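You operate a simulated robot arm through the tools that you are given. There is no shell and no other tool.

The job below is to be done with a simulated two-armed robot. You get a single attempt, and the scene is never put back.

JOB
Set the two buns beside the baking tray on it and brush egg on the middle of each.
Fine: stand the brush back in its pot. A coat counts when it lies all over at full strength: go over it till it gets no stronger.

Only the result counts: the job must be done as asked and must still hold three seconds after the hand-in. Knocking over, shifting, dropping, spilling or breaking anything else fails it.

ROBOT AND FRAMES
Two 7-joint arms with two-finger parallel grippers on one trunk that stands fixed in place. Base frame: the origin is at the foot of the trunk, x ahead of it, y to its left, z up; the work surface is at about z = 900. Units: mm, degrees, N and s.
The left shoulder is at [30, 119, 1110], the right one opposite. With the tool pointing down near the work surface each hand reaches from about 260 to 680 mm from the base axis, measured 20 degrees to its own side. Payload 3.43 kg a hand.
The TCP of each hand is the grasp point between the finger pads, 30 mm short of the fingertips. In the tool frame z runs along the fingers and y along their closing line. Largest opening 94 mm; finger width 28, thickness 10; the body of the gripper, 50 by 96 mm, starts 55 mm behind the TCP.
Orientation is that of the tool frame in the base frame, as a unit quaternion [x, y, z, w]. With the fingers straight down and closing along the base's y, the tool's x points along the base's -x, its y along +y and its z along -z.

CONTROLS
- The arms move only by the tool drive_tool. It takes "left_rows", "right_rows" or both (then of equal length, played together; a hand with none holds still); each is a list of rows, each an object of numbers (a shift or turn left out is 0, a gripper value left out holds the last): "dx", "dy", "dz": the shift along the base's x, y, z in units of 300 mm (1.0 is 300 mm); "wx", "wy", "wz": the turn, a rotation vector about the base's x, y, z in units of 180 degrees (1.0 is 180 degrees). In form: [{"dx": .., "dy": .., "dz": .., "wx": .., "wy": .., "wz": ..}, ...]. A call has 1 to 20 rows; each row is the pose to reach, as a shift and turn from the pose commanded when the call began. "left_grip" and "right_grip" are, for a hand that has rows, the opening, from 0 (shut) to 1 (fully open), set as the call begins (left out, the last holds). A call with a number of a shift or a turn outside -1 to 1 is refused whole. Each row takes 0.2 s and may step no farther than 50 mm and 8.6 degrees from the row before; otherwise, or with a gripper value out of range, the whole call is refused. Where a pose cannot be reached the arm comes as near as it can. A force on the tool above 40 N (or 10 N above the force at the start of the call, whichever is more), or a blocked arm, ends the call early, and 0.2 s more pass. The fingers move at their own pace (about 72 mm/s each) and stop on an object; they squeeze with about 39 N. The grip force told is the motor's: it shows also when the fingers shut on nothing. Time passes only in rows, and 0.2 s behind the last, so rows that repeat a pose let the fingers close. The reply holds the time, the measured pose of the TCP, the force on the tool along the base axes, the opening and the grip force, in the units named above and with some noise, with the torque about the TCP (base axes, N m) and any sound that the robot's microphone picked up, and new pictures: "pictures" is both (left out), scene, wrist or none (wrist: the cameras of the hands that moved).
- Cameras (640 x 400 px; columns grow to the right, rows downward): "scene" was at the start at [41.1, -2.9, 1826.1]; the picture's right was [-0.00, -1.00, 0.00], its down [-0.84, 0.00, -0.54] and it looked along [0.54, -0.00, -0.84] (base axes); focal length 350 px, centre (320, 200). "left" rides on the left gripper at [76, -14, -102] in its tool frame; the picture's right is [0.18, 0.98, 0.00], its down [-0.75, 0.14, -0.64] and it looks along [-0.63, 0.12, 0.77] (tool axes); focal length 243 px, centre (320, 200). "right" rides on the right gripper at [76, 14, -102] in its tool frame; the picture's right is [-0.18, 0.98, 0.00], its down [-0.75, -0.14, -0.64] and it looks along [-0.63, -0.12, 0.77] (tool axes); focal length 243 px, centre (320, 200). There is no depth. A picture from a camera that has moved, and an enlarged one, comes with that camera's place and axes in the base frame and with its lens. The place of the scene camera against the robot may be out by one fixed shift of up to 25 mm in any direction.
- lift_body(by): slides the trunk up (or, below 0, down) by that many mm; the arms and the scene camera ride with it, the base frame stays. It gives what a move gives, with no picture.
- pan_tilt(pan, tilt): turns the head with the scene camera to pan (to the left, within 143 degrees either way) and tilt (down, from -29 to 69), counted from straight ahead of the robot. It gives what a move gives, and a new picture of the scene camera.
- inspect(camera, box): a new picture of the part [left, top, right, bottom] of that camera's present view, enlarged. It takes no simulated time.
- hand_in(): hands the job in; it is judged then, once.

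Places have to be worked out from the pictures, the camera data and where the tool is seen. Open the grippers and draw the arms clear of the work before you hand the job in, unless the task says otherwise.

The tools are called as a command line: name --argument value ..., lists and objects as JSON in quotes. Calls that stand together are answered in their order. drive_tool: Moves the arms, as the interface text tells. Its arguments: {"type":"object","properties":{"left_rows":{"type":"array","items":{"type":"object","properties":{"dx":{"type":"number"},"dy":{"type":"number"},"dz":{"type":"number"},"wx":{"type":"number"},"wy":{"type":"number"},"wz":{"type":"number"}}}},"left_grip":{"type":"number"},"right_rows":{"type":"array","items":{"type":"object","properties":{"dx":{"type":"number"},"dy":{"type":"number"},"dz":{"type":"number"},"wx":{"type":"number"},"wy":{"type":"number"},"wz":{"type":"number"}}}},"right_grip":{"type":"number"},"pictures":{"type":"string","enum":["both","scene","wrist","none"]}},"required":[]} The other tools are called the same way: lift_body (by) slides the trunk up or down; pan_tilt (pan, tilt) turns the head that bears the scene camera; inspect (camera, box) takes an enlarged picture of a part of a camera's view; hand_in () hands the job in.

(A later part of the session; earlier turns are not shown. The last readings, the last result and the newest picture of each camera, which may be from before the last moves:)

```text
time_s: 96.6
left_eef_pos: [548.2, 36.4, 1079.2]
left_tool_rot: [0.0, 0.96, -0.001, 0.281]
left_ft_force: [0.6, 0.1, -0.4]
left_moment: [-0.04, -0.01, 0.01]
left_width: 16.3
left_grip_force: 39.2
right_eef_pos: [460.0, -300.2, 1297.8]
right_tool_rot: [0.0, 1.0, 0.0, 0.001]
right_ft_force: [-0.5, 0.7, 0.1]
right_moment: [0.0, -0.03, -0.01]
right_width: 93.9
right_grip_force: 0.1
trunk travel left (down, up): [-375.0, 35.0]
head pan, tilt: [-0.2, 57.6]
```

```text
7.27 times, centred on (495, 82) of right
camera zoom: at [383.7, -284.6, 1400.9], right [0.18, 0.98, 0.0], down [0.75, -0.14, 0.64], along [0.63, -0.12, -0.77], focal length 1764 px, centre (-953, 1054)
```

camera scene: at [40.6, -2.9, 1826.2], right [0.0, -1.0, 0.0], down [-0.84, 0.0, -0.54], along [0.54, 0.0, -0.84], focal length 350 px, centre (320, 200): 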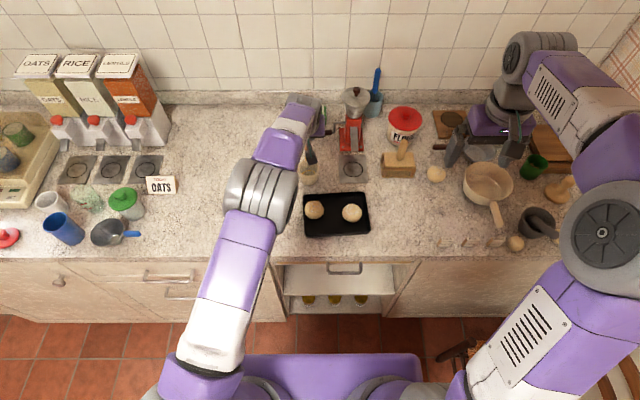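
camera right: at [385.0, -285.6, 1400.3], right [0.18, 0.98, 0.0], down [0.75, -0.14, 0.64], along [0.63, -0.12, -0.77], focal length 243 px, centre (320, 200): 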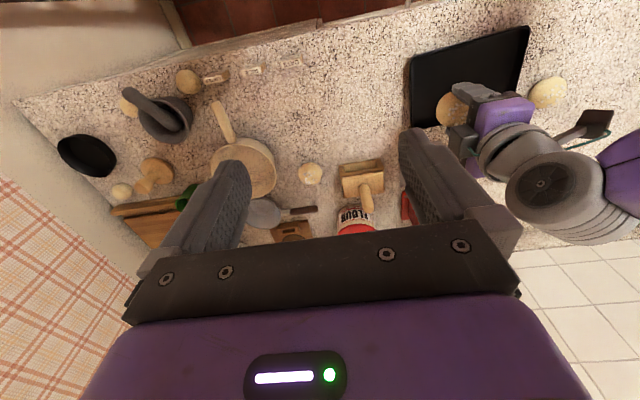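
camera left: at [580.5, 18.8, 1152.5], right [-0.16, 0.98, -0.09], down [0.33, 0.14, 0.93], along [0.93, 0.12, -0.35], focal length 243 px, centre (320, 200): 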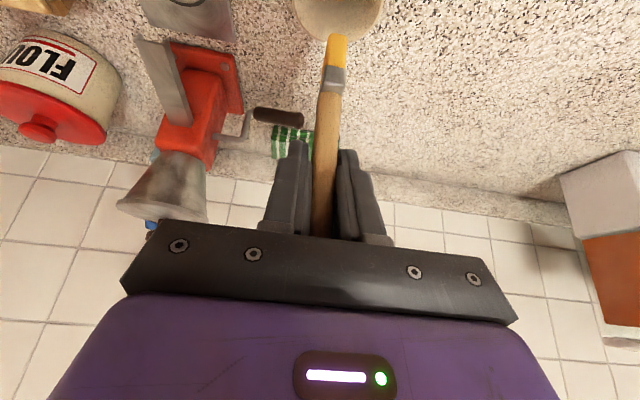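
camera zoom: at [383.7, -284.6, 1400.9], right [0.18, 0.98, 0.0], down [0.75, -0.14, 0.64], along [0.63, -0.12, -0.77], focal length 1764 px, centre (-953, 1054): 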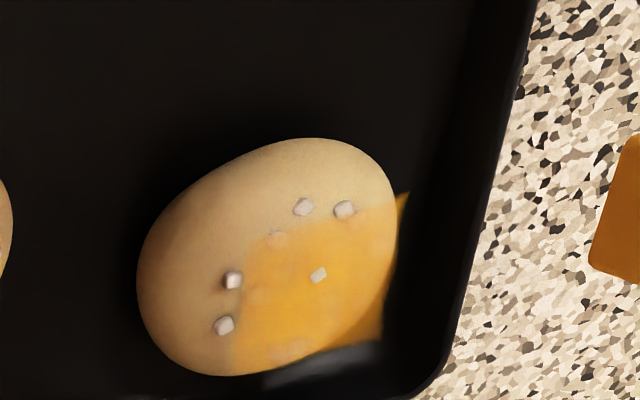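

The coat is now strong and nearly even; only the near (−x) edge looks a bit softer. I run another skimming raster, shifted toward −x, and compare.

drive_tool --left_rows '[{"dx": 0.0537, "dy": -0.0733, "dz": -0.08}, {"dx": 0.0537, "dy": -0.0733, "dz": -0.1465}, {"dx": 0.0537, "dy": -0.09, "dz": -0.1442}, {"dx": 0.0537, "dy": -0.1033, "dz": -0.1415}, {"dx": 0.0537, "dy": -0.1167, "dz": -0.1415}, {"dx": 0.0537, "dy": -0.13, "dz": -0.1415}, {"dx": 0.0537, "dy": -0.1433, "dz": -0.1415}, {"dx": 0.0537, "dy": -0.1567, "dz": -0.1442}, {"dx": 0.0537, "dy": -0.1733, "dz": -0.1465}, {"dx": 0.0803, "dy": -0.1733, "dz": -0.1465}, {"dx": 0.0803, "dy": -0.1567, "dz": -0.1442}, {"dx": 0.0803, "dy": -0.1433, "dz": -0.1415}, {"dx": 0.0803, "dy": -0.13, "dz": -0.1415}, {"dx": 0.0803, "dy": -0.1167, "dz": -0.1415}, {"dx": 0.0803, "dy": -0.1033, "dz": -0.1415}, {"dx": 0.0803, "dy": -0.09, "dz": -0.1442}, {"dx": 0.0803, "dy": -0.0733, "dz": -0.1465}, {"dx": 0.0803, "dy": -0.0733, "dz": -0.09}, {"dx": 0.02, "dy": -0.02, "dz": -0.02}, {"dx": 0.0, "dy": 0.0, "dz": 0.0}]' --left_grip 0.0 --pictures "none"

inspect --camera "left" --box '[220, 0, 400, 110]'

inspect --camera "right" --box '[460, 55, 530, 110]'

```text
time_s: 100.8
left_eef_pos: [551.3, 30.8, 1079.3]
left_tool_rot: [0.0, 0.96, 0.0, 0.281]
left_ft_force: [-0.3, 0.2, -0.3]
left_moment: [0.0, 0.0, 0.01]
left_width: 16.0
left_grip_force: 38.6
right_eef_pos: [462.6, -301.4, 1298.0]
right_tool_rot: [0.001, 1.0, 0.0, 0.001]
right_ft_force: [1.1, 0.7, -0.8]
right_moment: [-0.02, 0.03, -0.01]
right_width: 93.7
right_grip_force: 0.2
trunk travel left (down, up): [-375.0, 35.0]
head pan, tilt: [-0.2, 57.6]
```

```text
3.56 times, centred on (310, 55) of left
camera zoom: at [431.0, 16.6, 1125.1], right [-0.16, 0.98, -0.1], down [0.29, 0.14, 0.95], along [0.94, 0.12, -0.31], focal length 863 px, centre (356, 716)
```

zoom: 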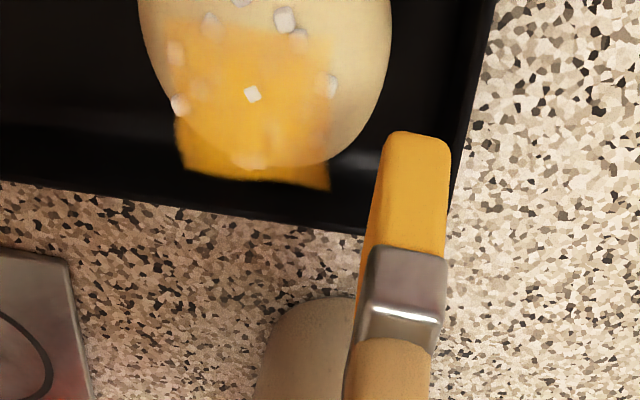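

```text
7.27 times, centred on (495, 82) of right
camera zoom: at [385.6, -286.2, 1399.9], right [0.18, 0.98, 0.0], down [0.75, -0.14, 0.64], along [0.63, -0.12, -0.77], focal length 1764 px, centre (-953, 1054)
```

zoom: 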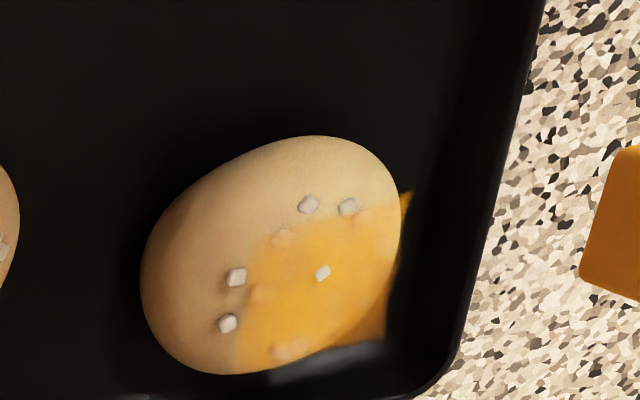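

Still slightly softer along the near edge. I run a raster shifted further to −x, re-centred on the patch at about (574,−4).

drive_tool --left_rows '[{"dx": 0.048, "dy": -0.0613, "dz": -0.08}, {"dx": 0.048, "dy": -0.0613, "dz": -0.1465}, {"dx": 0.048, "dy": -0.078, "dz": -0.1442}, {"dx": 0.048, "dy": -0.0947, "dz": -0.1415}, {"dx": 0.048, "dy": -0.108, "dz": -0.1415}, {"dx": 0.048, "dy": -0.1213, "dz": -0.1415}, {"dx": 0.048, "dy": -0.1347, "dz": -0.1415}, {"dx": 0.048, "dy": -0.1513, "dz": -0.1442}, {"dx": 0.048, "dy": -0.168, "dz": -0.1465}, {"dx": 0.068, "dy": -0.168, "dz": -0.1465}, {"dx": 0.068, "dy": -0.1513, "dz": -0.1442}, {"dx": 0.068, "dy": -0.1347, "dz": -0.1415}, {"dx": 0.068, "dy": -0.1213, "dz": -0.1415}, {"dx": 0.068, "dy": -0.108, "dz": -0.1415}, {"dx": 0.068, "dy": -0.0947, "dz": -0.1415}, {"dx": 0.068, "dy": -0.078, "dz": -0.1442}, {"dx": 0.068, "dy": -0.0613, "dz": -0.1465}, {"dx": 0.068, "dy": -0.0613, "dz": -0.09}, {"dx": 0.02, "dy": -0.02, "dz": -0.02}, {"dx": -0.1, "dy": 0.1, "dz": 0.05}]' --left_grip 0.0 --pictures "none"

inspect --camera "left" --box '[190, 0, 390, 120]'

inspect --camera "right" --box '[460, 55, 530, 110]'

inspect --camera "scene" --box '[300, 190, 375, 240]'

```text
refused: row 20 steps farther than a row can; nothing moved
```

```text
3.20 times, centred on (290, 60) of left
camera zoom: at [431.0, 16.6, 1125.1], right [-0.16, 0.98, -0.1], down [0.29, 0.14, 0.95], along [0.94, 0.12, -0.31], focal length 776 px, centre (416, 648)
```

zoom: 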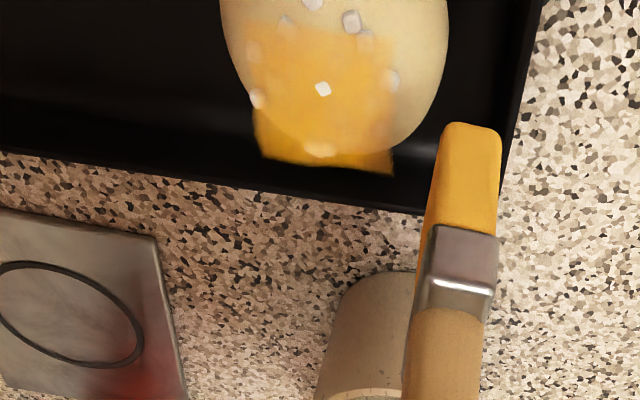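

```text
7.27 times, centred on (495, 82) of right
camera zoom: at [385.6, -286.2, 1399.9], right [0.18, 0.98, 0.0], down [0.75, -0.14, 0.64], along [0.63, -0.12, -0.77], focal length 1764 px, centre (-953, 1054)
```

zoom: 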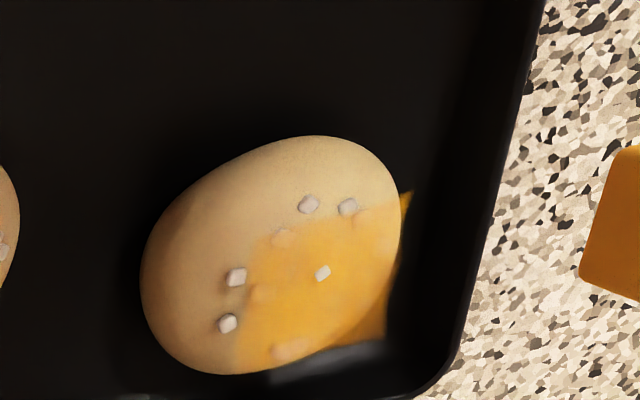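

```text
8.00 times, centred on (338, 215) of scene
camera zoom: at [41.6, -3.1, 1826.1], right [0.0, -1.0, 0.0], down [-0.84, 0.0, -0.54], along [0.54, 0.0, -0.84], focal length 2802 px, centre (180, 80)
```

zoom: 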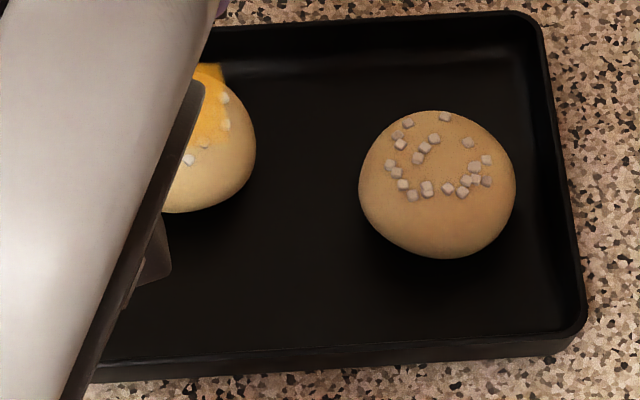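

The final row again stepped too far, so nothing moved. I resend the raster with a shorter last step.

drive_tool --left_rows '[{"dx": 0.048, "dy": -0.0613, "dz": -0.08}, {"dx": 0.048, "dy": -0.0613, "dz": -0.1465}, {"dx": 0.048, "dy": -0.078, "dz": -0.1442}, {"dx": 0.048, "dy": -0.0947, "dz": -0.1415}, {"dx": 0.048, "dy": -0.108, "dz": -0.1415}, {"dx": 0.048, "dy": -0.1213, "dz": -0.1415}, {"dx": 0.048, "dy": -0.1347, "dz": -0.1415}, {"dx": 0.048, "dy": -0.1513, "dz": -0.1442}, {"dx": 0.048, "dy": -0.168, "dz": -0.1465}, {"dx": 0.068, "dy": -0.168, "dz": -0.1465}, {"dx": 0.068, "dy": -0.1513, "dz": -0.1442}, {"dx": 0.068, "dy": -0.1347, "dz": -0.1415}, {"dx": 0.068, "dy": -0.1213, "dz": -0.1415}, {"dx": 0.068, "dy": -0.108, "dz": -0.1415}, {"dx": 0.068, "dy": -0.0947, "dz": -0.1415}, {"dx": 0.068, "dy": -0.078, "dz": -0.1442}, {"dx": 0.068, "dy": -0.0613, "dz": -0.1465}, {"dx": 0.068, "dy": -0.0613, "dz": -0.09}, {"dx": 0.02, "dy": -0.01, "dz": -0.02}, {"dx": -0.08, "dy": 0.08, "dz": 0.02}]' --left_grip 0.0 --pictures "none"

inspect --camera "left" --box '[190, 0, 390, 120]'

inspect --camera "right" --box '[460, 55, 530, 110]'

```text
time_s: 105.0
left_eef_pos: [523.5, 59.3, 1083.5]
left_tool_rot: [0.002, 0.96, -0.001, 0.28]
left_ft_force: [-0.6, 0.1, -0.1]
left_moment: [-0.04, -0.04, 0.0]
left_width: 16.2
left_grip_force: 38.7
right_eef_pos: [460.4, -299.6, 1298.2]
right_tool_rot: [0.0, 1.0, 0.0, 0.0]
right_ft_force: [0.4, -0.4, 1.0]
right_moment: [0.0, -0.03, 0.01]
right_width: 94.0
right_grip_force: 0.0
trunk travel left (down, up): [-375.0, 35.0]
head pan, tilt: [-0.2, 57.6]
```

```text
3.20 times, centred on (290, 60) of left
camera zoom: at [402.7, 43.4, 1130.2], right [-0.15, 0.98, -0.1], down [0.29, 0.14, 0.95], along [0.94, 0.12, -0.31], focal length 776 px, centre (416, 648)
```

zoom: 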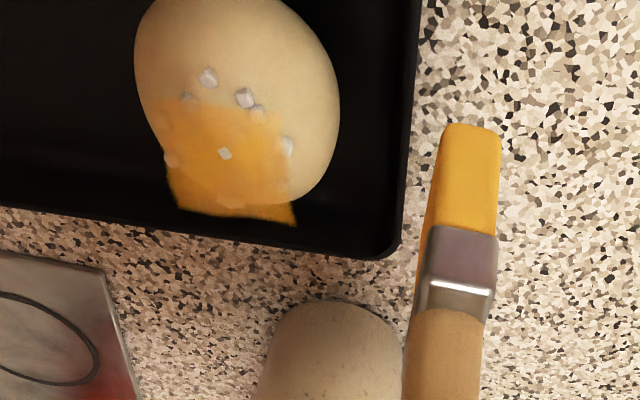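

```text
7.27 times, centred on (495, 82) of right
camera zoom: at [384.1, -285.3, 1400.6], right [0.18, 0.98, 0.0], down [0.75, -0.14, 0.64], along [0.63, -0.12, -0.77], focal length 1764 px, centre (-953, 1054)
```

zoom: 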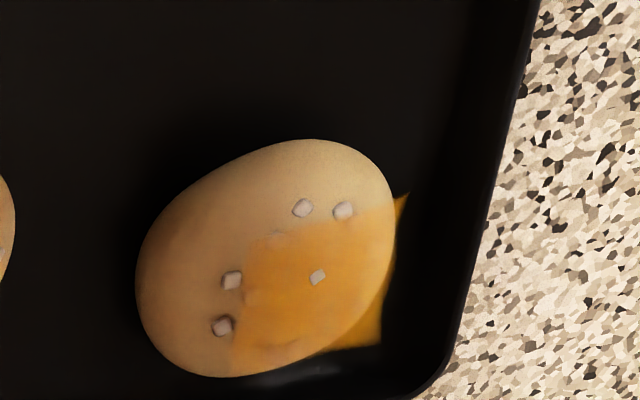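

The near edge has sharpened too; the patch looks almost uniform. I do one more full raster at the light-contact height to saturate it and compare.

drive_tool --left_rows '[{"dx": 0.08, "dy": -0.1, "dz": -0.06}, {"dx": 0.1313, "dy": -0.1413, "dz": -0.13}, {"dx": 0.1313, "dy": -0.1413, "dz": -0.1675}, {"dx": 0.1313, "dy": -0.158, "dz": -0.1645}, {"dx": 0.1313, "dy": -0.1747, "dz": -0.1625}, {"dx": 0.1313, "dy": -0.188, "dz": -0.1625}, {"dx": 0.1313, "dy": -0.2013, "dz": -0.1625}, {"dx": 0.1313, "dy": -0.2147, "dz": -0.1625}, {"dx": 0.1313, "dy": -0.2313, "dz": -0.1645}, {"dx": 0.1313, "dy": -0.248, "dz": -0.1675}, {"dx": 0.165, "dy": -0.248, "dz": -0.1675}, {"dx": 0.165, "dy": -0.2313, "dz": -0.1645}, {"dx": 0.165, "dy": -0.2147, "dz": -0.1625}, {"dx": 0.165, "dy": -0.2013, "dz": -0.1625}, {"dx": 0.165, "dy": -0.188, "dz": -0.1625}, {"dx": 0.165, "dy": -0.1747, "dz": -0.1625}, {"dx": 0.165, "dy": -0.158, "dz": -0.1645}, {"dx": 0.165, "dy": -0.1413, "dz": -0.1675}, {"dx": 0.165, "dy": -0.1413, "dz": -0.11}, {"dx": 0.1, "dy": -0.08, "dz": -0.05}]' --left_grip 0.0 --pictures "none"

inspect --camera "left" --box '[190, 0, 390, 120]'

inspect --camera "right" --box '[460, 55, 530, 110]'

```text
time_s: 109.2
left_eef_pos: [554.2, 35.6, 1069.3]
left_tool_rot: [0.0, 0.96, 0.0, 0.28]
left_ft_force: [-0.6, 0.3, -0.2]
left_moment: [0.01, -0.03, 0.01]
left_width: 16.0
left_grip_force: 39.6
right_eef_pos: [459.8, -299.7, 1297.5]
right_tool_rot: [0.0, 1.0, 0.0, 0.001]
right_ft_force: [-1.4, 0.4, 0.5]
right_moment: [-0.02, -0.01, 0.01]
right_width: 93.9
right_grip_force: 0.1
trunk travel left (down, up): [-375.0, 35.0]
head pan, tilt: [-0.2, 57.6]
```

```text
3.20 times, centred on (290, 60) of left
camera zoom: at [433.5, 19.6, 1116.3], right [-0.15, 0.98, -0.1], down [0.29, 0.14, 0.95], along [0.94, 0.12, -0.31], focal length 776 px, centre (416, 648)
```

zoom: 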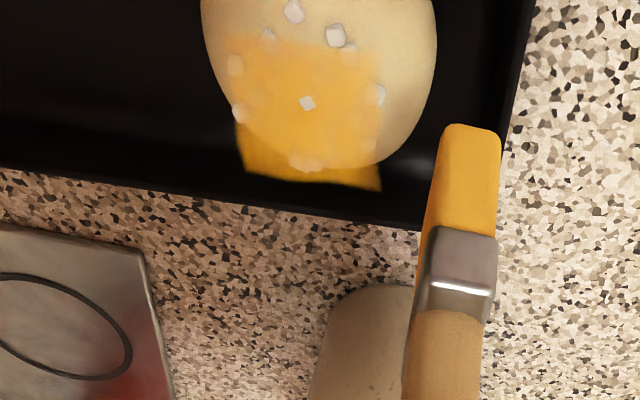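

```text
7.27 times, centred on (495, 82) of right
camera zoom: at [384.3, -284.9, 1400.7], right [0.18, 0.98, 0.0], down [0.75, -0.14, 0.64], along [0.63, -0.12, -0.77], focal length 1764 px, centre (-953, 1054)
```

zoom: 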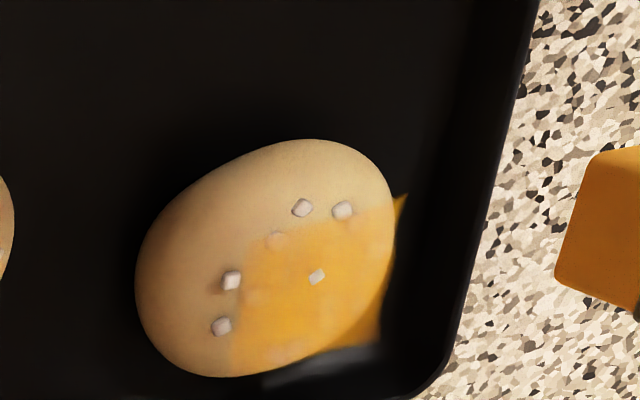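

Bun L's coat looks full and no longer changes noticeably. I now carry the brush, still bright yellow, over to bun R at about (555,−98) and stop above it.

drive_tool --left_rows '[{"dz": 0.05}, {"dy": -0.1, "dz": 0.06}, {"dy": -0.22, "dz": 0.06}, {"dx": 0.0037, "dy": -0.33, "dz": 0.05}, {"dx": 0.0037, "dy": -0.4267, "dz": 0.0}, {"dx": 0.0037, "dy": -0.4267, "dz": -0.05}, {"dx": 0.0037, "dy": -0.4267, "dz": -0.05}]' --left_grip 0.0 --pictures "both"

inspect --camera "left" --box '[250, 0, 410, 110]'

inspect --camera "right" --box '[400, 40, 540, 140]'

```text
time_s: 110.8
left_eef_pos: [554.6, -97.9, 1053.4]
left_tool_rot: [0.0, 0.96, 0.0, 0.281]
left_ft_force: [0.5, 0.0, -0.2]
left_moment: [0.01, 0.01, -0.04]
left_width: 16.1
left_grip_force: 39.6
right_eef_pos: [461.2, -300.8, 1297.1]
right_tool_rot: [0.001, 1.0, 0.0, 0.0]
right_ft_force: [0.0, 0.5, -0.2]
right_moment: [0.0, -0.01, -0.01]
right_width: 94.0
right_grip_force: 0.0
trunk travel left (down, up): [-375.0, 35.0]
head pan, tilt: [-0.2, 57.6]
camera scene: at [41.1, -3.5, 1826.1], right [0.0, -1.0, 0.0], down [-0.84, 0.0, -0.54], along [0.54, 0.0, -0.84], focal length 350 px, centre (320, 200)
camera left: at [434.2, -112.1, 1100.0], right [-0.16, 0.98, -0.1], down [0.29, 0.14, 0.95], along [0.94, 0.12, -0.31], focal length 243 px, centre (320, 200)
```

scene: 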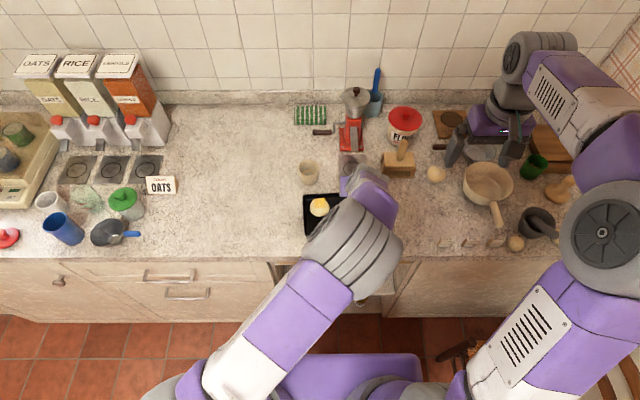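
left: 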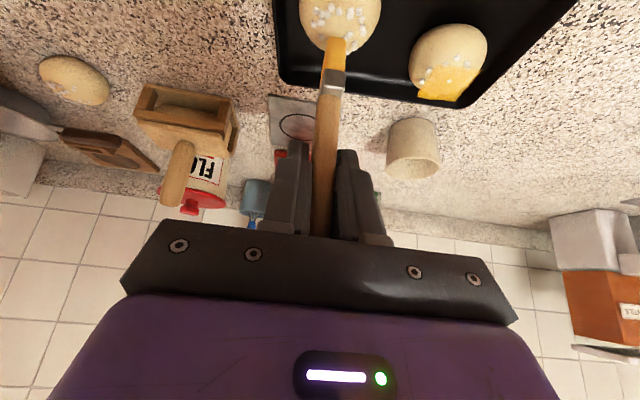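

```text
3.64 times, centred on (330, 55) of left
camera zoom: at [434.2, -112.1, 1100.0], right [-0.16, 0.98, -0.1], down [0.29, 0.14, 0.95], along [0.94, 0.12, -0.31], focal length 882 px, centre (284, 727)
```

zoom: 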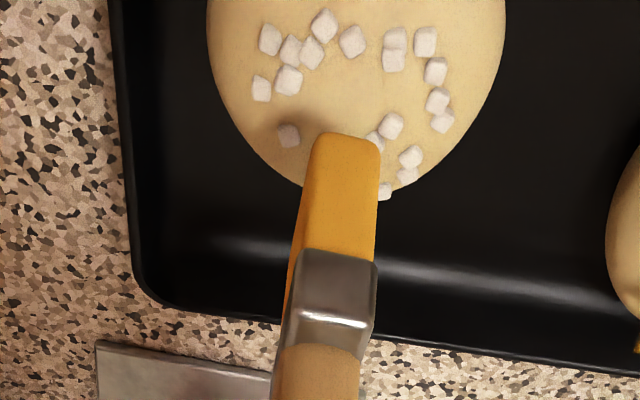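

```text
4.00 times, centred on (470, 90) of right
camera zoom: at [385.2, -286.5, 1400.0], right [0.18, 0.98, 0.0], down [0.75, -0.14, 0.64], along [0.63, -0.12, -0.77], focal length 970 px, centre (-280, 640)
```

zoom: 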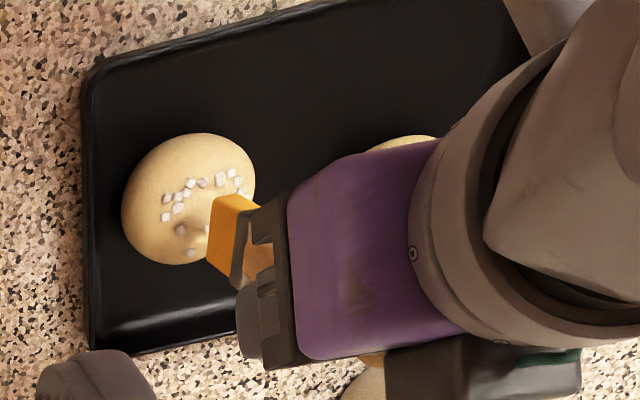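

The brush hangs over bun R, about 2.5 mm off in y and aligned in x. I correct that and lower gently to find the contact height here.

drive_tool --left_rows '[{"dy": 0.0083, "dz": -0.03}, {"dy": 0.0083, "dz": -0.05}, {"dy": 0.0083, "dz": -0.058}, {"dy": 0.0083, "dz": -0.0615}, {"dy": 0.0083, "dz": -0.0615}]' --left_grip 0.0 --pictures "none"

inspect --camera "left" --box '[250, 0, 410, 110]'

```text
time_s: 112.0
left_eef_pos: [554.2, -93.0, 1035.5]
left_tool_rot: [0.0, 0.96, 0.001, 0.28]
left_ft_force: [0.3, 0.4, 0.3]
left_moment: [-0.01, 0.0, 0.0]
left_width: 16.3
left_grip_force: 38.9
right_eef_pos: [461.9, -301.3, 1297.3]
right_tool_rot: [0.001, 1.0, 0.0, 0.0]
right_ft_force: [0.2, -0.4, -0.3]
right_moment: [-0.02, -0.02, 0.01]
right_width: 94.0
right_grip_force: 0.0
trunk travel left (down, up): [-375.0, 35.0]
head pan, tilt: [-0.2, 57.6]
```

```text
3.64 times, centred on (330, 55) of left
camera zoom: at [434.6, -108.2, 1081.3], right [-0.16, 0.98, -0.1], down [0.29, 0.14, 0.95], along [0.94, 0.12, -0.31], focal length 882 px, centre (284, 727)
```

zoom: 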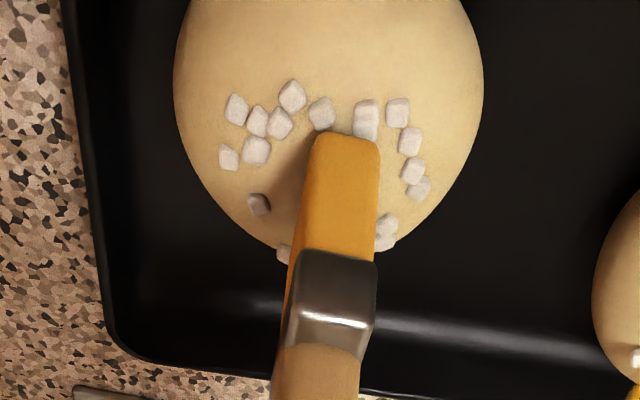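

The tip is now within 1.5 mm of bun R's centre, still just clear. I lower about 1 mm at a time for a light touch.

drive_tool --left_rows '[{"dz": -0.002}, {"dz": -0.004}, {"dz": -0.004}]' --left_grip 0.0 --pictures "none"

```text
time_s: 112.8
left_eef_pos: [553.7, -91.4, 1033.4]
left_tool_rot: [0.0, 0.96, 0.0, 0.281]
left_ft_force: [0.1, -1.5, -0.2]
left_moment: [-0.05, -0.03, 0.0]
left_width: 15.9
left_grip_force: 39.4
right_eef_pos: [460.7, -301.7, 1296.7]
right_tool_rot: [0.0, 1.0, 0.0, 0.0]
right_ft_force: [0.5, 0.1, -1.1]
right_moment: [0.01, -0.03, 0.01]
right_width: 93.9
right_grip_force: 0.1
trunk travel left (down, up): [-375.0, 35.0]
head pan, tilt: [-0.2, 57.6]
```

No contact yet at about −1 mm. I lower another millimetre.

drive_tool --left_rows '[{"dz": -0.002}, {"dz": -0.004}, {"dz": -0.004}]' --left_grip 0.0 --pictures "none"

```text
time_s: 113.6
left_eef_pos: [553.8, -93.4, 1034.0]
left_tool_rot: [0.001, 0.959, -0.001, 0.282]
left_ft_force: [-0.4, -0.4, 6.1]
left_moment: [-0.09, 0.02, 0.03]
left_width: 16.0
left_grip_force: 39.4
right_eef_pos: [460.9, -302.1, 1296.8]
right_tool_rot: [0.0, 1.0, 0.0, 0.0]
right_ft_force: [0.1, -0.5, 0.4]
right_moment: [-0.02, -0.01, 0.03]
right_width: 94.0
right_grip_force: 0.2
trunk travel left (down, up): [-375.0, 35.0]
head pan, tilt: [-0.2, 57.6]
```

Contact here begins about 1.3 mm lower than on bun L (6 N now). I back off slightly and run the skimming raster over bun R's top, then move aside to look.

drive_tool --left_rows '[{"dz": 0.02}, {"dx": -0.02, "dy": 0.0353, "dz": 0.02}, {"dx": -0.02, "dy": 0.0487, "dz": -0.002}, {"dx": -0.02, "dy": 0.032, "dz": 0.001}, {"dx": -0.02, "dy": 0.0153, "dz": 0.003}, {"dx": -0.02, "dy": 0.002, "dz": 0.003}, {"dx": -0.02, "dy": -0.0113, "dz": 0.003}, {"dx": -0.02, "dy": -0.0247, "dz": 0.003}, {"dx": -0.02, "dy": -0.0413, "dz": 0.001}, {"dx": -0.02, "dy": -0.058, "dz": -0.002}, {"dx": 0.01, "dy": -0.058, "dz": -0.002}, {"dx": 0.01, "dy": -0.0413, "dz": 0.001}, {"dx": 0.01, "dy": -0.0247, "dz": 0.003}, {"dx": 0.01, "dy": -0.0113, "dz": 0.003}, {"dx": 0.01, "dy": 0.002, "dz": 0.003}, {"dx": 0.01, "dy": 0.0153, "dz": 0.003}, {"dx": 0.01, "dy": 0.032, "dz": 0.001}, {"dx": 0.01, "dy": 0.0487, "dz": -0.002}, {"dx": 0.01, "dy": 0.0487, "dz": 0.06}, {"dx": -0.08, "dy": 0.15, "dz": 0.12}]' --left_grip 0.0 --pictures "none"

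inspect --camera "left" --box '[190, 0, 390, 120]'

inspect --camera "right" --box '[400, 55, 470, 110]'

```text
time_s: 117.8
left_eef_pos: [532.6, -48.0, 1069.1]
left_tool_rot: [0.0, 0.96, -0.001, 0.281]
left_ft_force: [0.5, -0.1, -0.5]
left_moment: [-0.04, 0.03, 0.01]
left_width: 16.3
left_grip_force: 38.8
right_eef_pos: [459.4, -300.1, 1297.4]
right_tool_rot: [0.001, 1.0, 0.0, 0.001]
right_ft_force: [0.6, -0.3, 0.4]
right_moment: [-0.05, -0.01, -0.02]
right_width: 94.0
right_grip_force: 0.0
trunk travel left (down, up): [-375.0, 35.0]
head pan, tilt: [-0.2, 57.6]
```

```text
3.20 times, centred on (290, 60) of left
camera zoom: at [411.1, -62.3, 1114.8], right [-0.16, 0.98, -0.1], down [0.29, 0.14, 0.95], along [0.94, 0.12, -0.31], focal length 776 px, centre (416, 648)
```

zoom: 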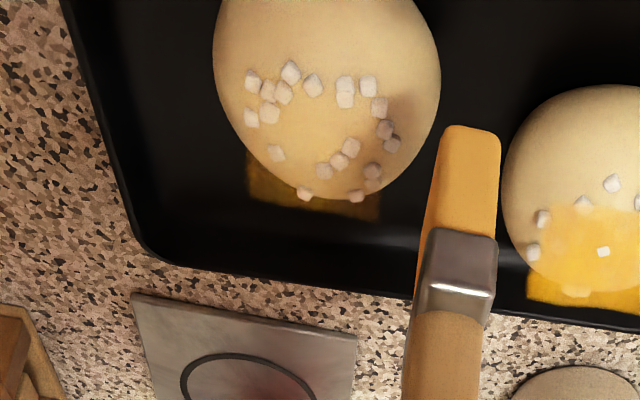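

```text
7.27 times, centred on (435, 82) of right
camera zoom: at [383.8, -284.7, 1400.9], right [0.18, 0.98, 0.0], down [0.75, -0.14, 0.64], along [0.63, -0.12, -0.77], focal length 1764 px, centre (-516, 1054)
```

zoom: 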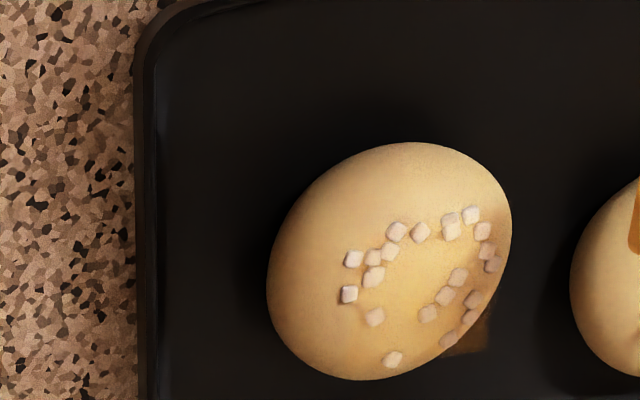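

Bun R has a first faint coat, but it was dragged to about (559,−82), so that pass still pressed too much. I re-centre there and skim again, slightly higher.

drive_tool --left_rows '[{"dx": 0.07, "dy": -0.0513, "dz": -0.06}, {"dx": 0.07, "dy": -0.0513, "dz": -0.1203}, {"dx": 0.07, "dy": -0.068, "dz": -0.117}, {"dx": 0.07, "dy": -0.0847, "dz": -0.1147}, {"dx": 0.07, "dy": -0.098, "dz": -0.1147}, {"dx": 0.07, "dy": -0.1113, "dz": -0.1147}, {"dx": 0.07, "dy": -0.1247, "dz": -0.1147}, {"dx": 0.07, "dy": -0.1413, "dz": -0.117}, {"dx": 0.07, "dy": -0.158, "dz": -0.1203}, {"dx": 0.1, "dy": -0.158, "dz": -0.1203}, {"dx": 0.1, "dy": -0.1413, "dz": -0.117}, {"dx": 0.1, "dy": -0.1247, "dz": -0.1147}, {"dx": 0.1, "dy": -0.1113, "dz": -0.1147}, {"dx": 0.1, "dy": -0.098, "dz": -0.1147}, {"dx": 0.1, "dy": -0.0847, "dz": -0.1147}, {"dx": 0.1, "dy": -0.068, "dz": -0.117}, {"dx": 0.1, "dy": -0.0513, "dz": -0.1203}, {"dx": 0.1, "dy": -0.0513, "dz": -0.06}, {"dx": 0.02, "dy": 0.0, "dz": 0.0}]' --left_grip 0.0 --pictures "none"

inspect --camera "left" --box '[190, 0, 390, 120]'

inspect --camera "right" --box '[400, 55, 470, 110]'

```text
time_s: 121.8
left_eef_pos: [535.2, -46.3, 1070.7]
left_tool_rot: [0.0, 0.96, 0.0, 0.28]
left_ft_force: [-1.1, -0.2, -0.4]
left_moment: [-0.01, 0.02, 0.0]
left_width: 16.2
left_grip_force: 39.2
right_eef_pos: [460.2, -301.4, 1298.0]
right_tool_rot: [0.001, 1.0, 0.001, 0.001]
right_ft_force: [-0.7, -0.2, 0.7]
right_moment: [0.0, 0.01, 0.0]
right_width: 94.0
right_grip_force: 0.1
trunk travel left (down, up): [-375.0, 35.0]
head pan, tilt: [-0.2, 57.6]
```

```text
3.20 times, centred on (290, 60) of left
camera zoom: at [414.4, -61.5, 1115.8], right [-0.15, 0.98, -0.1], down [0.29, 0.14, 0.95], along [0.94, 0.12, -0.31], focal length 776 px, centre (416, 648)
```

zoom: 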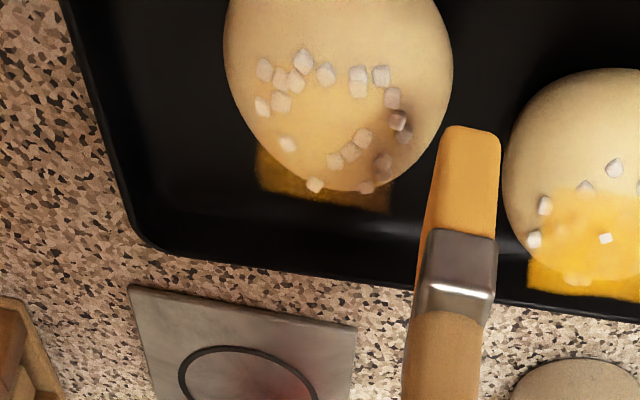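

```text
7.27 times, centred on (435, 82) of right
camera zoom: at [383.9, -285.4, 1400.7], right [0.18, 0.98, 0.0], down [0.75, -0.14, 0.64], along [0.63, -0.12, -0.77], focal length 1764 px, centre (-516, 1054)
```

zoom: 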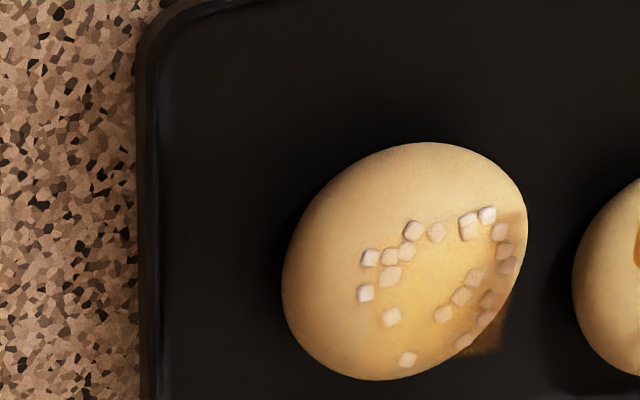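

The coat on bun R is growing and it moved only about 3 mm. I skim again slightly higher, both passes running from +y to −y so that any drag brings it back.

drive_tool --left_rows '[{"dx": 0.045, "dy": -0.0407, "dz": -0.06}, {"dx": 0.045, "dy": -0.0407, "dz": -0.1197}, {"dx": 0.045, "dy": -0.0573, "dz": -0.1163}, {"dx": 0.045, "dy": -0.074, "dz": -0.114}, {"dx": 0.045, "dy": -0.0873, "dz": -0.114}, {"dx": 0.045, "dy": -0.1007, "dz": -0.114}, {"dx": 0.045, "dy": -0.114, "dz": -0.114}, {"dx": 0.045, "dy": -0.1307, "dz": -0.1163}, {"dx": 0.045, "dy": -0.1473, "dz": -0.1197}, {"dx": 0.06, "dy": -0.1473, "dz": -0.09}, {"dx": 0.0717, "dy": -0.05, "dz": -0.09}, {"dx": 0.0717, "dy": -0.0407, "dz": -0.1197}, {"dx": 0.0717, "dy": -0.0573, "dz": -0.1163}, {"dx": 0.0717, "dy": -0.074, "dz": -0.114}, {"dx": 0.0717, "dy": -0.0873, "dz": -0.114}, {"dx": 0.0717, "dy": -0.1007, "dz": -0.114}, {"dx": 0.0717, "dy": -0.114, "dz": -0.114}, {"dx": 0.0717, "dy": -0.1307, "dz": -0.1163}, {"dx": 0.0717, "dy": -0.1473, "dz": -0.1197}, {"dx": 0.0717, "dy": -0.1473, "dz": -0.05}]' --left_grip 0.0 --pictures "none"

inspect --camera "left" --box '[250, 0, 450, 120]'

inspect --camera "right" --box '[400, 55, 470, 110]'

```text
time_s: 126.0
left_eef_pos: [557.0, -90.8, 1054.0]
left_tool_rot: [0.001, 0.96, -0.001, 0.281]
left_ft_force: [0.0, 0.6, -0.2]
left_moment: [-0.02, -0.03, 0.01]
left_width: 16.0
left_grip_force: 38.5
right_eef_pos: [461.2, -302.3, 1297.8]
right_tool_rot: [0.0, 1.0, 0.0, 0.0]
right_ft_force: [0.0, -0.2, -0.3]
right_moment: [0.06, 0.03, -0.03]
right_width: 94.3
right_grip_force: 0.1
trunk travel left (down, up): [-375.0, 35.0]
head pan, tilt: [-0.2, 57.6]
```

```text
3.20 times, centred on (350, 60) of left
camera zoom: at [437.1, -106.7, 1099.6], right [-0.16, 0.98, -0.1], down [0.29, 0.14, 0.95], along [0.94, 0.12, -0.31], focal length 776 px, centre (224, 648)
```

zoom: 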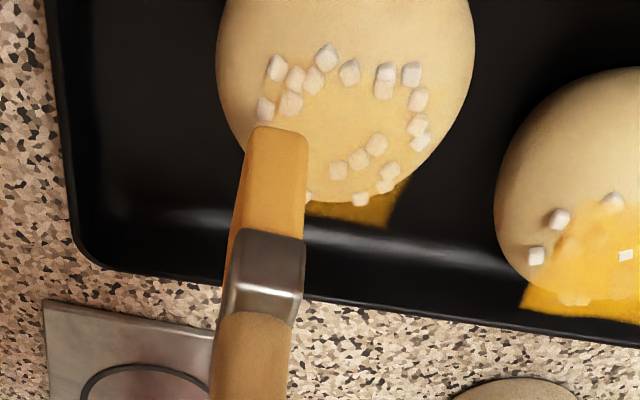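

```text
7.27 times, centred on (435, 82) of right
camera zoom: at [384.7, -285.7, 1400.3], right [0.18, 0.98, 0.0], down [0.75, -0.14, 0.64], along [0.63, -0.12, -0.77], focal length 1764 px, centre (-516, 1054)
```

zoom: 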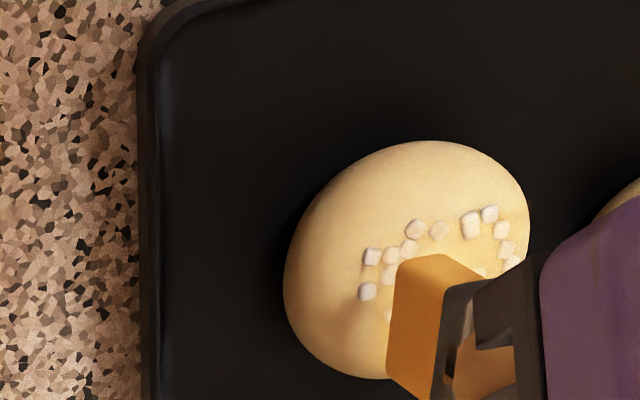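

The bristles are growing paler, so the egg load is running down. I go back to the pot to dip again before continuing.

drive_tool --left_rows '[{"dz": 0.1}, {"dz": 0.1707}, {"dx": 0.1, "dy": 0.09, "dz": 0.1707}, {"dx": 0.2, "dy": 0.18, "dz": 0.1707, "wy": 0.005}, {"dx": 0.3, "dy": 0.27, "dz": 0.1707, "wy": 0.01}, {"dx": 0.4, "dy": 0.36, "dz": 0.1707, "wy": 0.0144}, {"dx": 0.4693, "dy": 0.4223, "dz": 0.1707, "wy": 0.0144}, {"dx": 0.4693, "dy": 0.4223, "dz": 0.1707, "wy": 0.0144}]' --left_grip 0.0 --pictures "both"

inspect --camera "left" --box '[260, 0, 420, 120]'

inspect --camera "scene" --box '[300, 190, 375, 240]'

inspect --camera "right" --box '[400, 40, 540, 140]'

```text
time_s: 127.8
left_eef_pos: [700.4, 31.3, 1104.5]
left_tool_rot: [0.0, 0.966, 0.001, 0.259]
left_ft_force: [0.2, 0.2, -0.1]
left_moment: [0.03, -0.03, -0.01]
left_width: 16.0
left_grip_force: 39.8
right_eef_pos: [461.0, -301.5, 1296.7]
right_tool_rot: [0.0, 1.0, 0.0, 0.0]
right_ft_force: [-1.4, -0.4, 0.4]
right_moment: [-0.03, -0.03, -0.01]
right_width: 94.0
right_grip_force: 0.1
trunk travel left (down, up): [-375.0, 35.0]
head pan, tilt: [-0.2, 57.6]
camera scene: at [40.9, -3.2, 1826.1], right [0.0, -1.0, 0.0], down [-0.84, 0.0, -0.54], along [0.54, 0.0, -0.84], focal length 350 px, centre (320, 200)
camera left: at [581.5, 17.6, 1156.0], right [-0.16, 0.98, -0.09], down [0.33, 0.14, 0.93], along [0.93, 0.12, -0.35], focal length 243 px, centre (320, 200)
```

scene: 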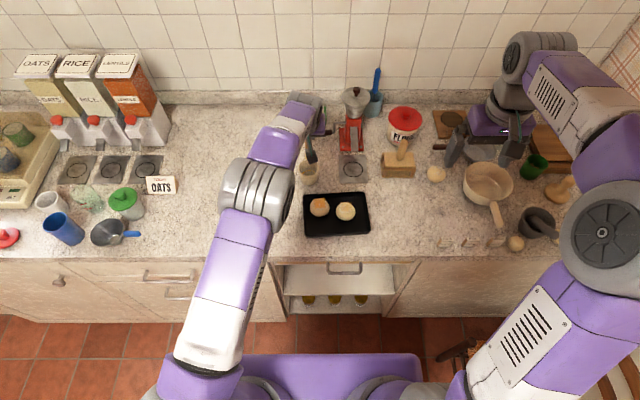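
left: 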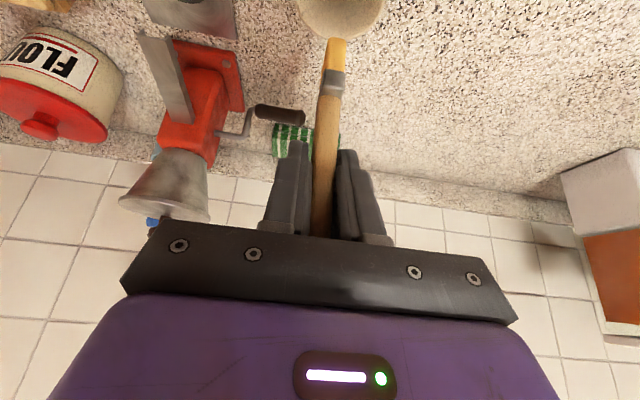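

```text
3.33 times, centred on (340, 60) of left
camera zoom: at [581.5, 17.6, 1156.0], right [-0.16, 0.98, -0.09], down [0.33, 0.14, 0.93], along [0.93, 0.12, -0.35], focal length 809 px, centre (253, 667)
```

zoom: 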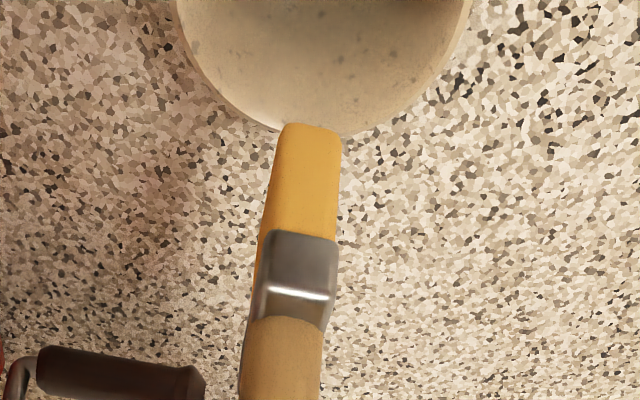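

```text
8.00 times, centred on (338, 215) of scene
camera zoom: at [40.9, -3.2, 1826.1], right [0.0, -1.0, 0.0], down [-0.84, 0.0, -0.54], along [0.54, 0.0, -0.84], focal length 2802 px, centre (180, 80)
```

zoom: 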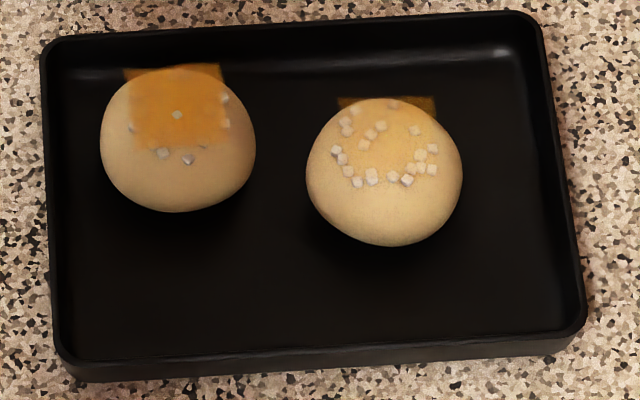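

```text
4.00 times, centred on (470, 90) of right
camera zoom: at [385.1, -286.3, 1400.1], right [0.18, 0.98, 0.0], down [0.75, -0.14, 0.64], along [0.63, -0.12, -0.77], focal length 970 px, centre (-280, 640)
```

zoom: 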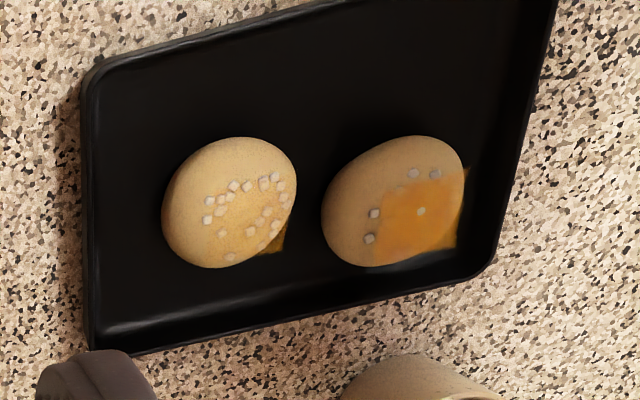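

From here the scene camera sees both coats: bun L strong except a ragged near edge, bun R still faint. I zoom in on each for detail.

inspect --camera "scene" --box '[308, 194, 334, 218]'

inspect --camera "scene" --box '[334, 198, 360, 222]'

```text
16.00 times, centred on (321, 206) of scene
camera zoom: at [40.9, -3.2, 1826.1], right [0.0, -1.0, 0.0], down [-0.84, 0.0, -0.54], along [0.54, 0.0, -0.84], focal length 5605 px, centre (304, 104)
```

zoom: 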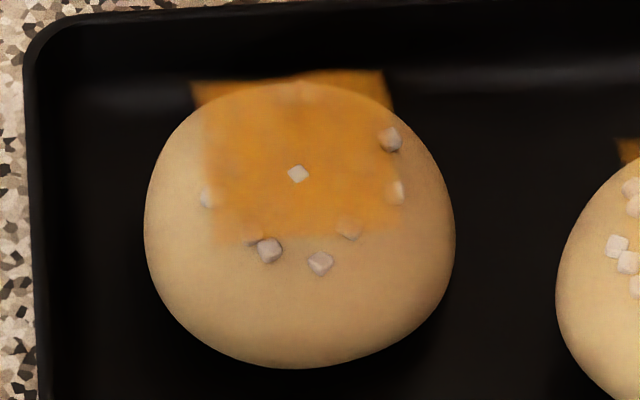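

```text
16.00 times, centred on (347, 210) of scene
camera zoom: at [40.9, -3.2, 1826.1], right [0.0, -1.0, 0.0], down [-0.84, 0.0, -0.54], along [0.54, 0.0, -0.84], focal length 5605 px, centre (-112, 40)
```

zoom: 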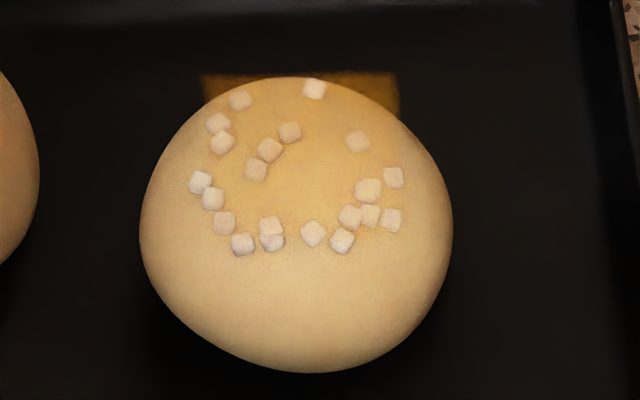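

Bun L's square is covered edge to edge, and bun R's patch centre is near (562,−80). I now dip the brush again: down to light contact with the pot's bottom, a small swirl, and straight up.

drive_tool --left_rows '[{"dz": -0.08}, {"dz": -0.16}, {"dz": -0.23}, {"dz": -0.28}, {"dz": -0.305}, {"dz": -0.315}, {"dz": -0.318}, {"dx": 0.008, "dz": -0.318}, {"dx": 0.008, "dy": 0.008, "dz": -0.318}, {"dx": -0.008, "dy": 0.008, "dz": -0.318}, {"dx": -0.008, "dy": -0.008, "dz": -0.318}, {"dx": 0.008, "dy": -0.008, "dz": -0.318}, {"dz": -0.32}, {"dz": -0.32}]' --left_grip 0.0 --pictures "none"

inspect --camera "left" --box '[250, 0, 410, 140]'

```text
time_s: 130.8
left_eef_pos: [698.1, 34.7, 1008.9]
left_tool_rot: [0.0, 0.966, 0.0, 0.26]
left_ft_force: [-0.8, 0.2, -0.4]
left_moment: [0.01, -0.01, 0.0]
left_width: 16.2
left_grip_force: 38.9
right_eef_pos: [461.6, -301.4, 1296.9]
right_tool_rot: [0.0, 1.0, 0.0, -0.001]
right_ft_force: [0.4, 0.7, 0.5]
right_moment: [0.04, 0.03, -0.01]
right_width: 94.2
right_grip_force: 0.1
trunk travel left (down, up): [-375.0, 35.0]
head pan, tilt: [-0.2, 57.6]
```

```text
2.86 times, centred on (330, 70) of left
camera zoom: at [581.0, 20.5, 1060.9], right [-0.16, 0.98, -0.09], down [0.33, 0.14, 0.93], along [0.93, 0.12, -0.35], focal length 693 px, centre (291, 571)
```

zoom: 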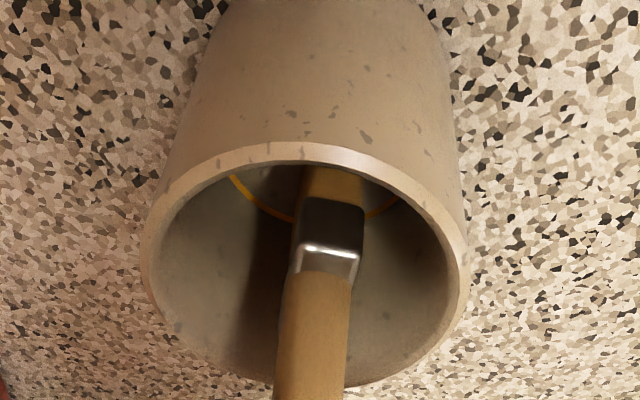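

No contact at this depth; the brush seems to have slid up 2–3 mm in the grip earlier. I lower 1 mm at a time until it touches.

drive_tool --left_rows '[{"dz": -0.003}, {"dz": -0.006}, {"dz": -0.008}, {"dz": -0.008}]' --left_grip 0.0 --pictures "none"

```text
time_s: 131.8
left_eef_pos: [699.4, 34.3, 1007.2]
left_tool_rot: [0.0, 0.966, -0.001, 0.26]
left_ft_force: [-2.6, 0.6, 10.8]
left_moment: [0.03, 0.31, 0.02]
left_width: 16.0
left_grip_force: 38.8
right_eef_pos: [459.8, -301.4, 1298.0]
right_tool_rot: [0.0, 1.0, 0.001, 0.0]
right_ft_force: [0.2, 0.0, -0.1]
right_moment: [-0.03, 0.01, -0.01]
right_width: 93.8
right_grip_force: 0.1
trunk travel left (down, up): [-375.0, 35.0]
head pan, tilt: [-0.2, 57.6]
```

The bristles are on the bottom with about 11 N. I ease up 1 mm, swirl gently, then lift straight out.

drive_tool --left_rows '[{"dz": 0.003}, {"dx": 0.008, "dz": 0.003}, {"dx": 0.008, "dy": 0.008, "dz": 0.003}, {"dx": -0.008, "dy": 0.008, "dz": 0.003}, {"dx": -0.008, "dy": -0.008, "dz": 0.003}, {"dx": 0.008, "dy": -0.008, "dz": 0.003}, {"dz": 0.003}, {"dz": 0.003}, {"dz": 0.05}, {"dz": 0.12}, {"dz": 0.2}, {"dz": 0.28}, {"dz": 0.328}, {"dz": 0.328}]' --left_grip 0.0 --pictures "wrist"

inspect --camera "left" --box '[260, 0, 420, 120]'

inspect --camera "scene" --box '[290, 135, 340, 190]'

```text
time_s: 134.8
left_eef_pos: [699.6, 36.4, 1104.1]
left_tool_rot: [0.0, 0.966, 0.0, 0.259]
left_ft_force: [-0.1, 0.4, 0.3]
left_moment: [-0.02, 0.02, 0.0]
left_width: 16.4
left_grip_force: 39.0
right_eef_pos: [460.8, -302.2, 1297.2]
right_tool_rot: [0.0, 1.0, 0.0, 0.0]
right_ft_force: [-0.2, -0.3, 0.6]
right_moment: [-0.02, 0.0, 0.01]
right_width: 94.1
right_grip_force: 0.1
trunk travel left (down, up): [-375.0, 35.0]
head pan, tilt: [-0.2, 57.6]
camera left: at [581.3, 21.2, 1156.5], right [-0.16, 0.98, -0.09], down [0.33, 0.14, 0.93], along [0.93, 0.12, -0.35], focal length 243 px, centre (320, 200)
```

left: 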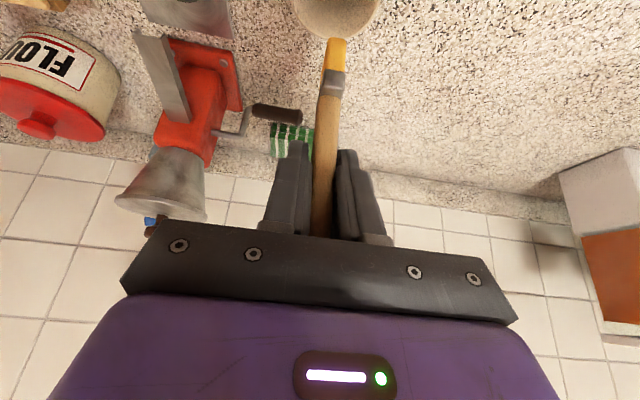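

```text
3.33 times, centred on (340, 60) of left
camera zoom: at [581.3, 21.2, 1156.5], right [-0.16, 0.98, -0.09], down [0.33, 0.14, 0.93], along [0.93, 0.12, -0.35], focal length 809 px, centre (253, 667)
```

zoom: 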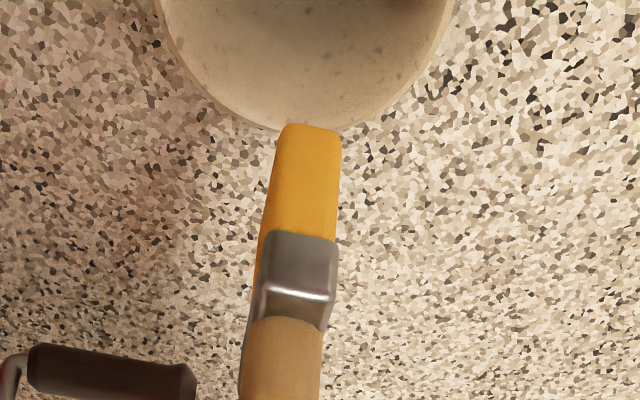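

```text
7.27 times, centred on (315, 162) of scene
camera zoom: at [41.2, -2.9, 1826.1], right [0.0, -1.0, 0.0], down [-0.84, 0.0, -0.54], along [0.54, 0.0, -0.84], focal length 2548 px, centre (356, 473)
```

zoom: 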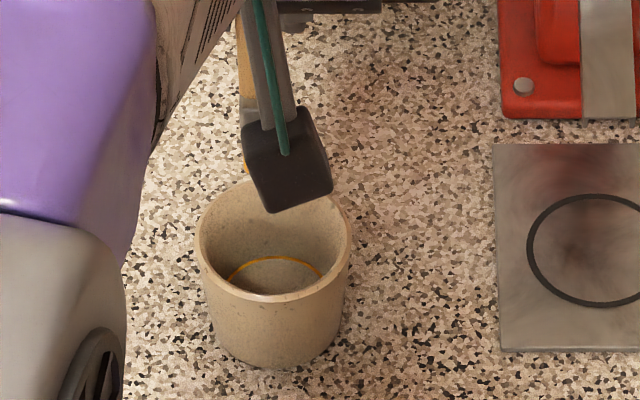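

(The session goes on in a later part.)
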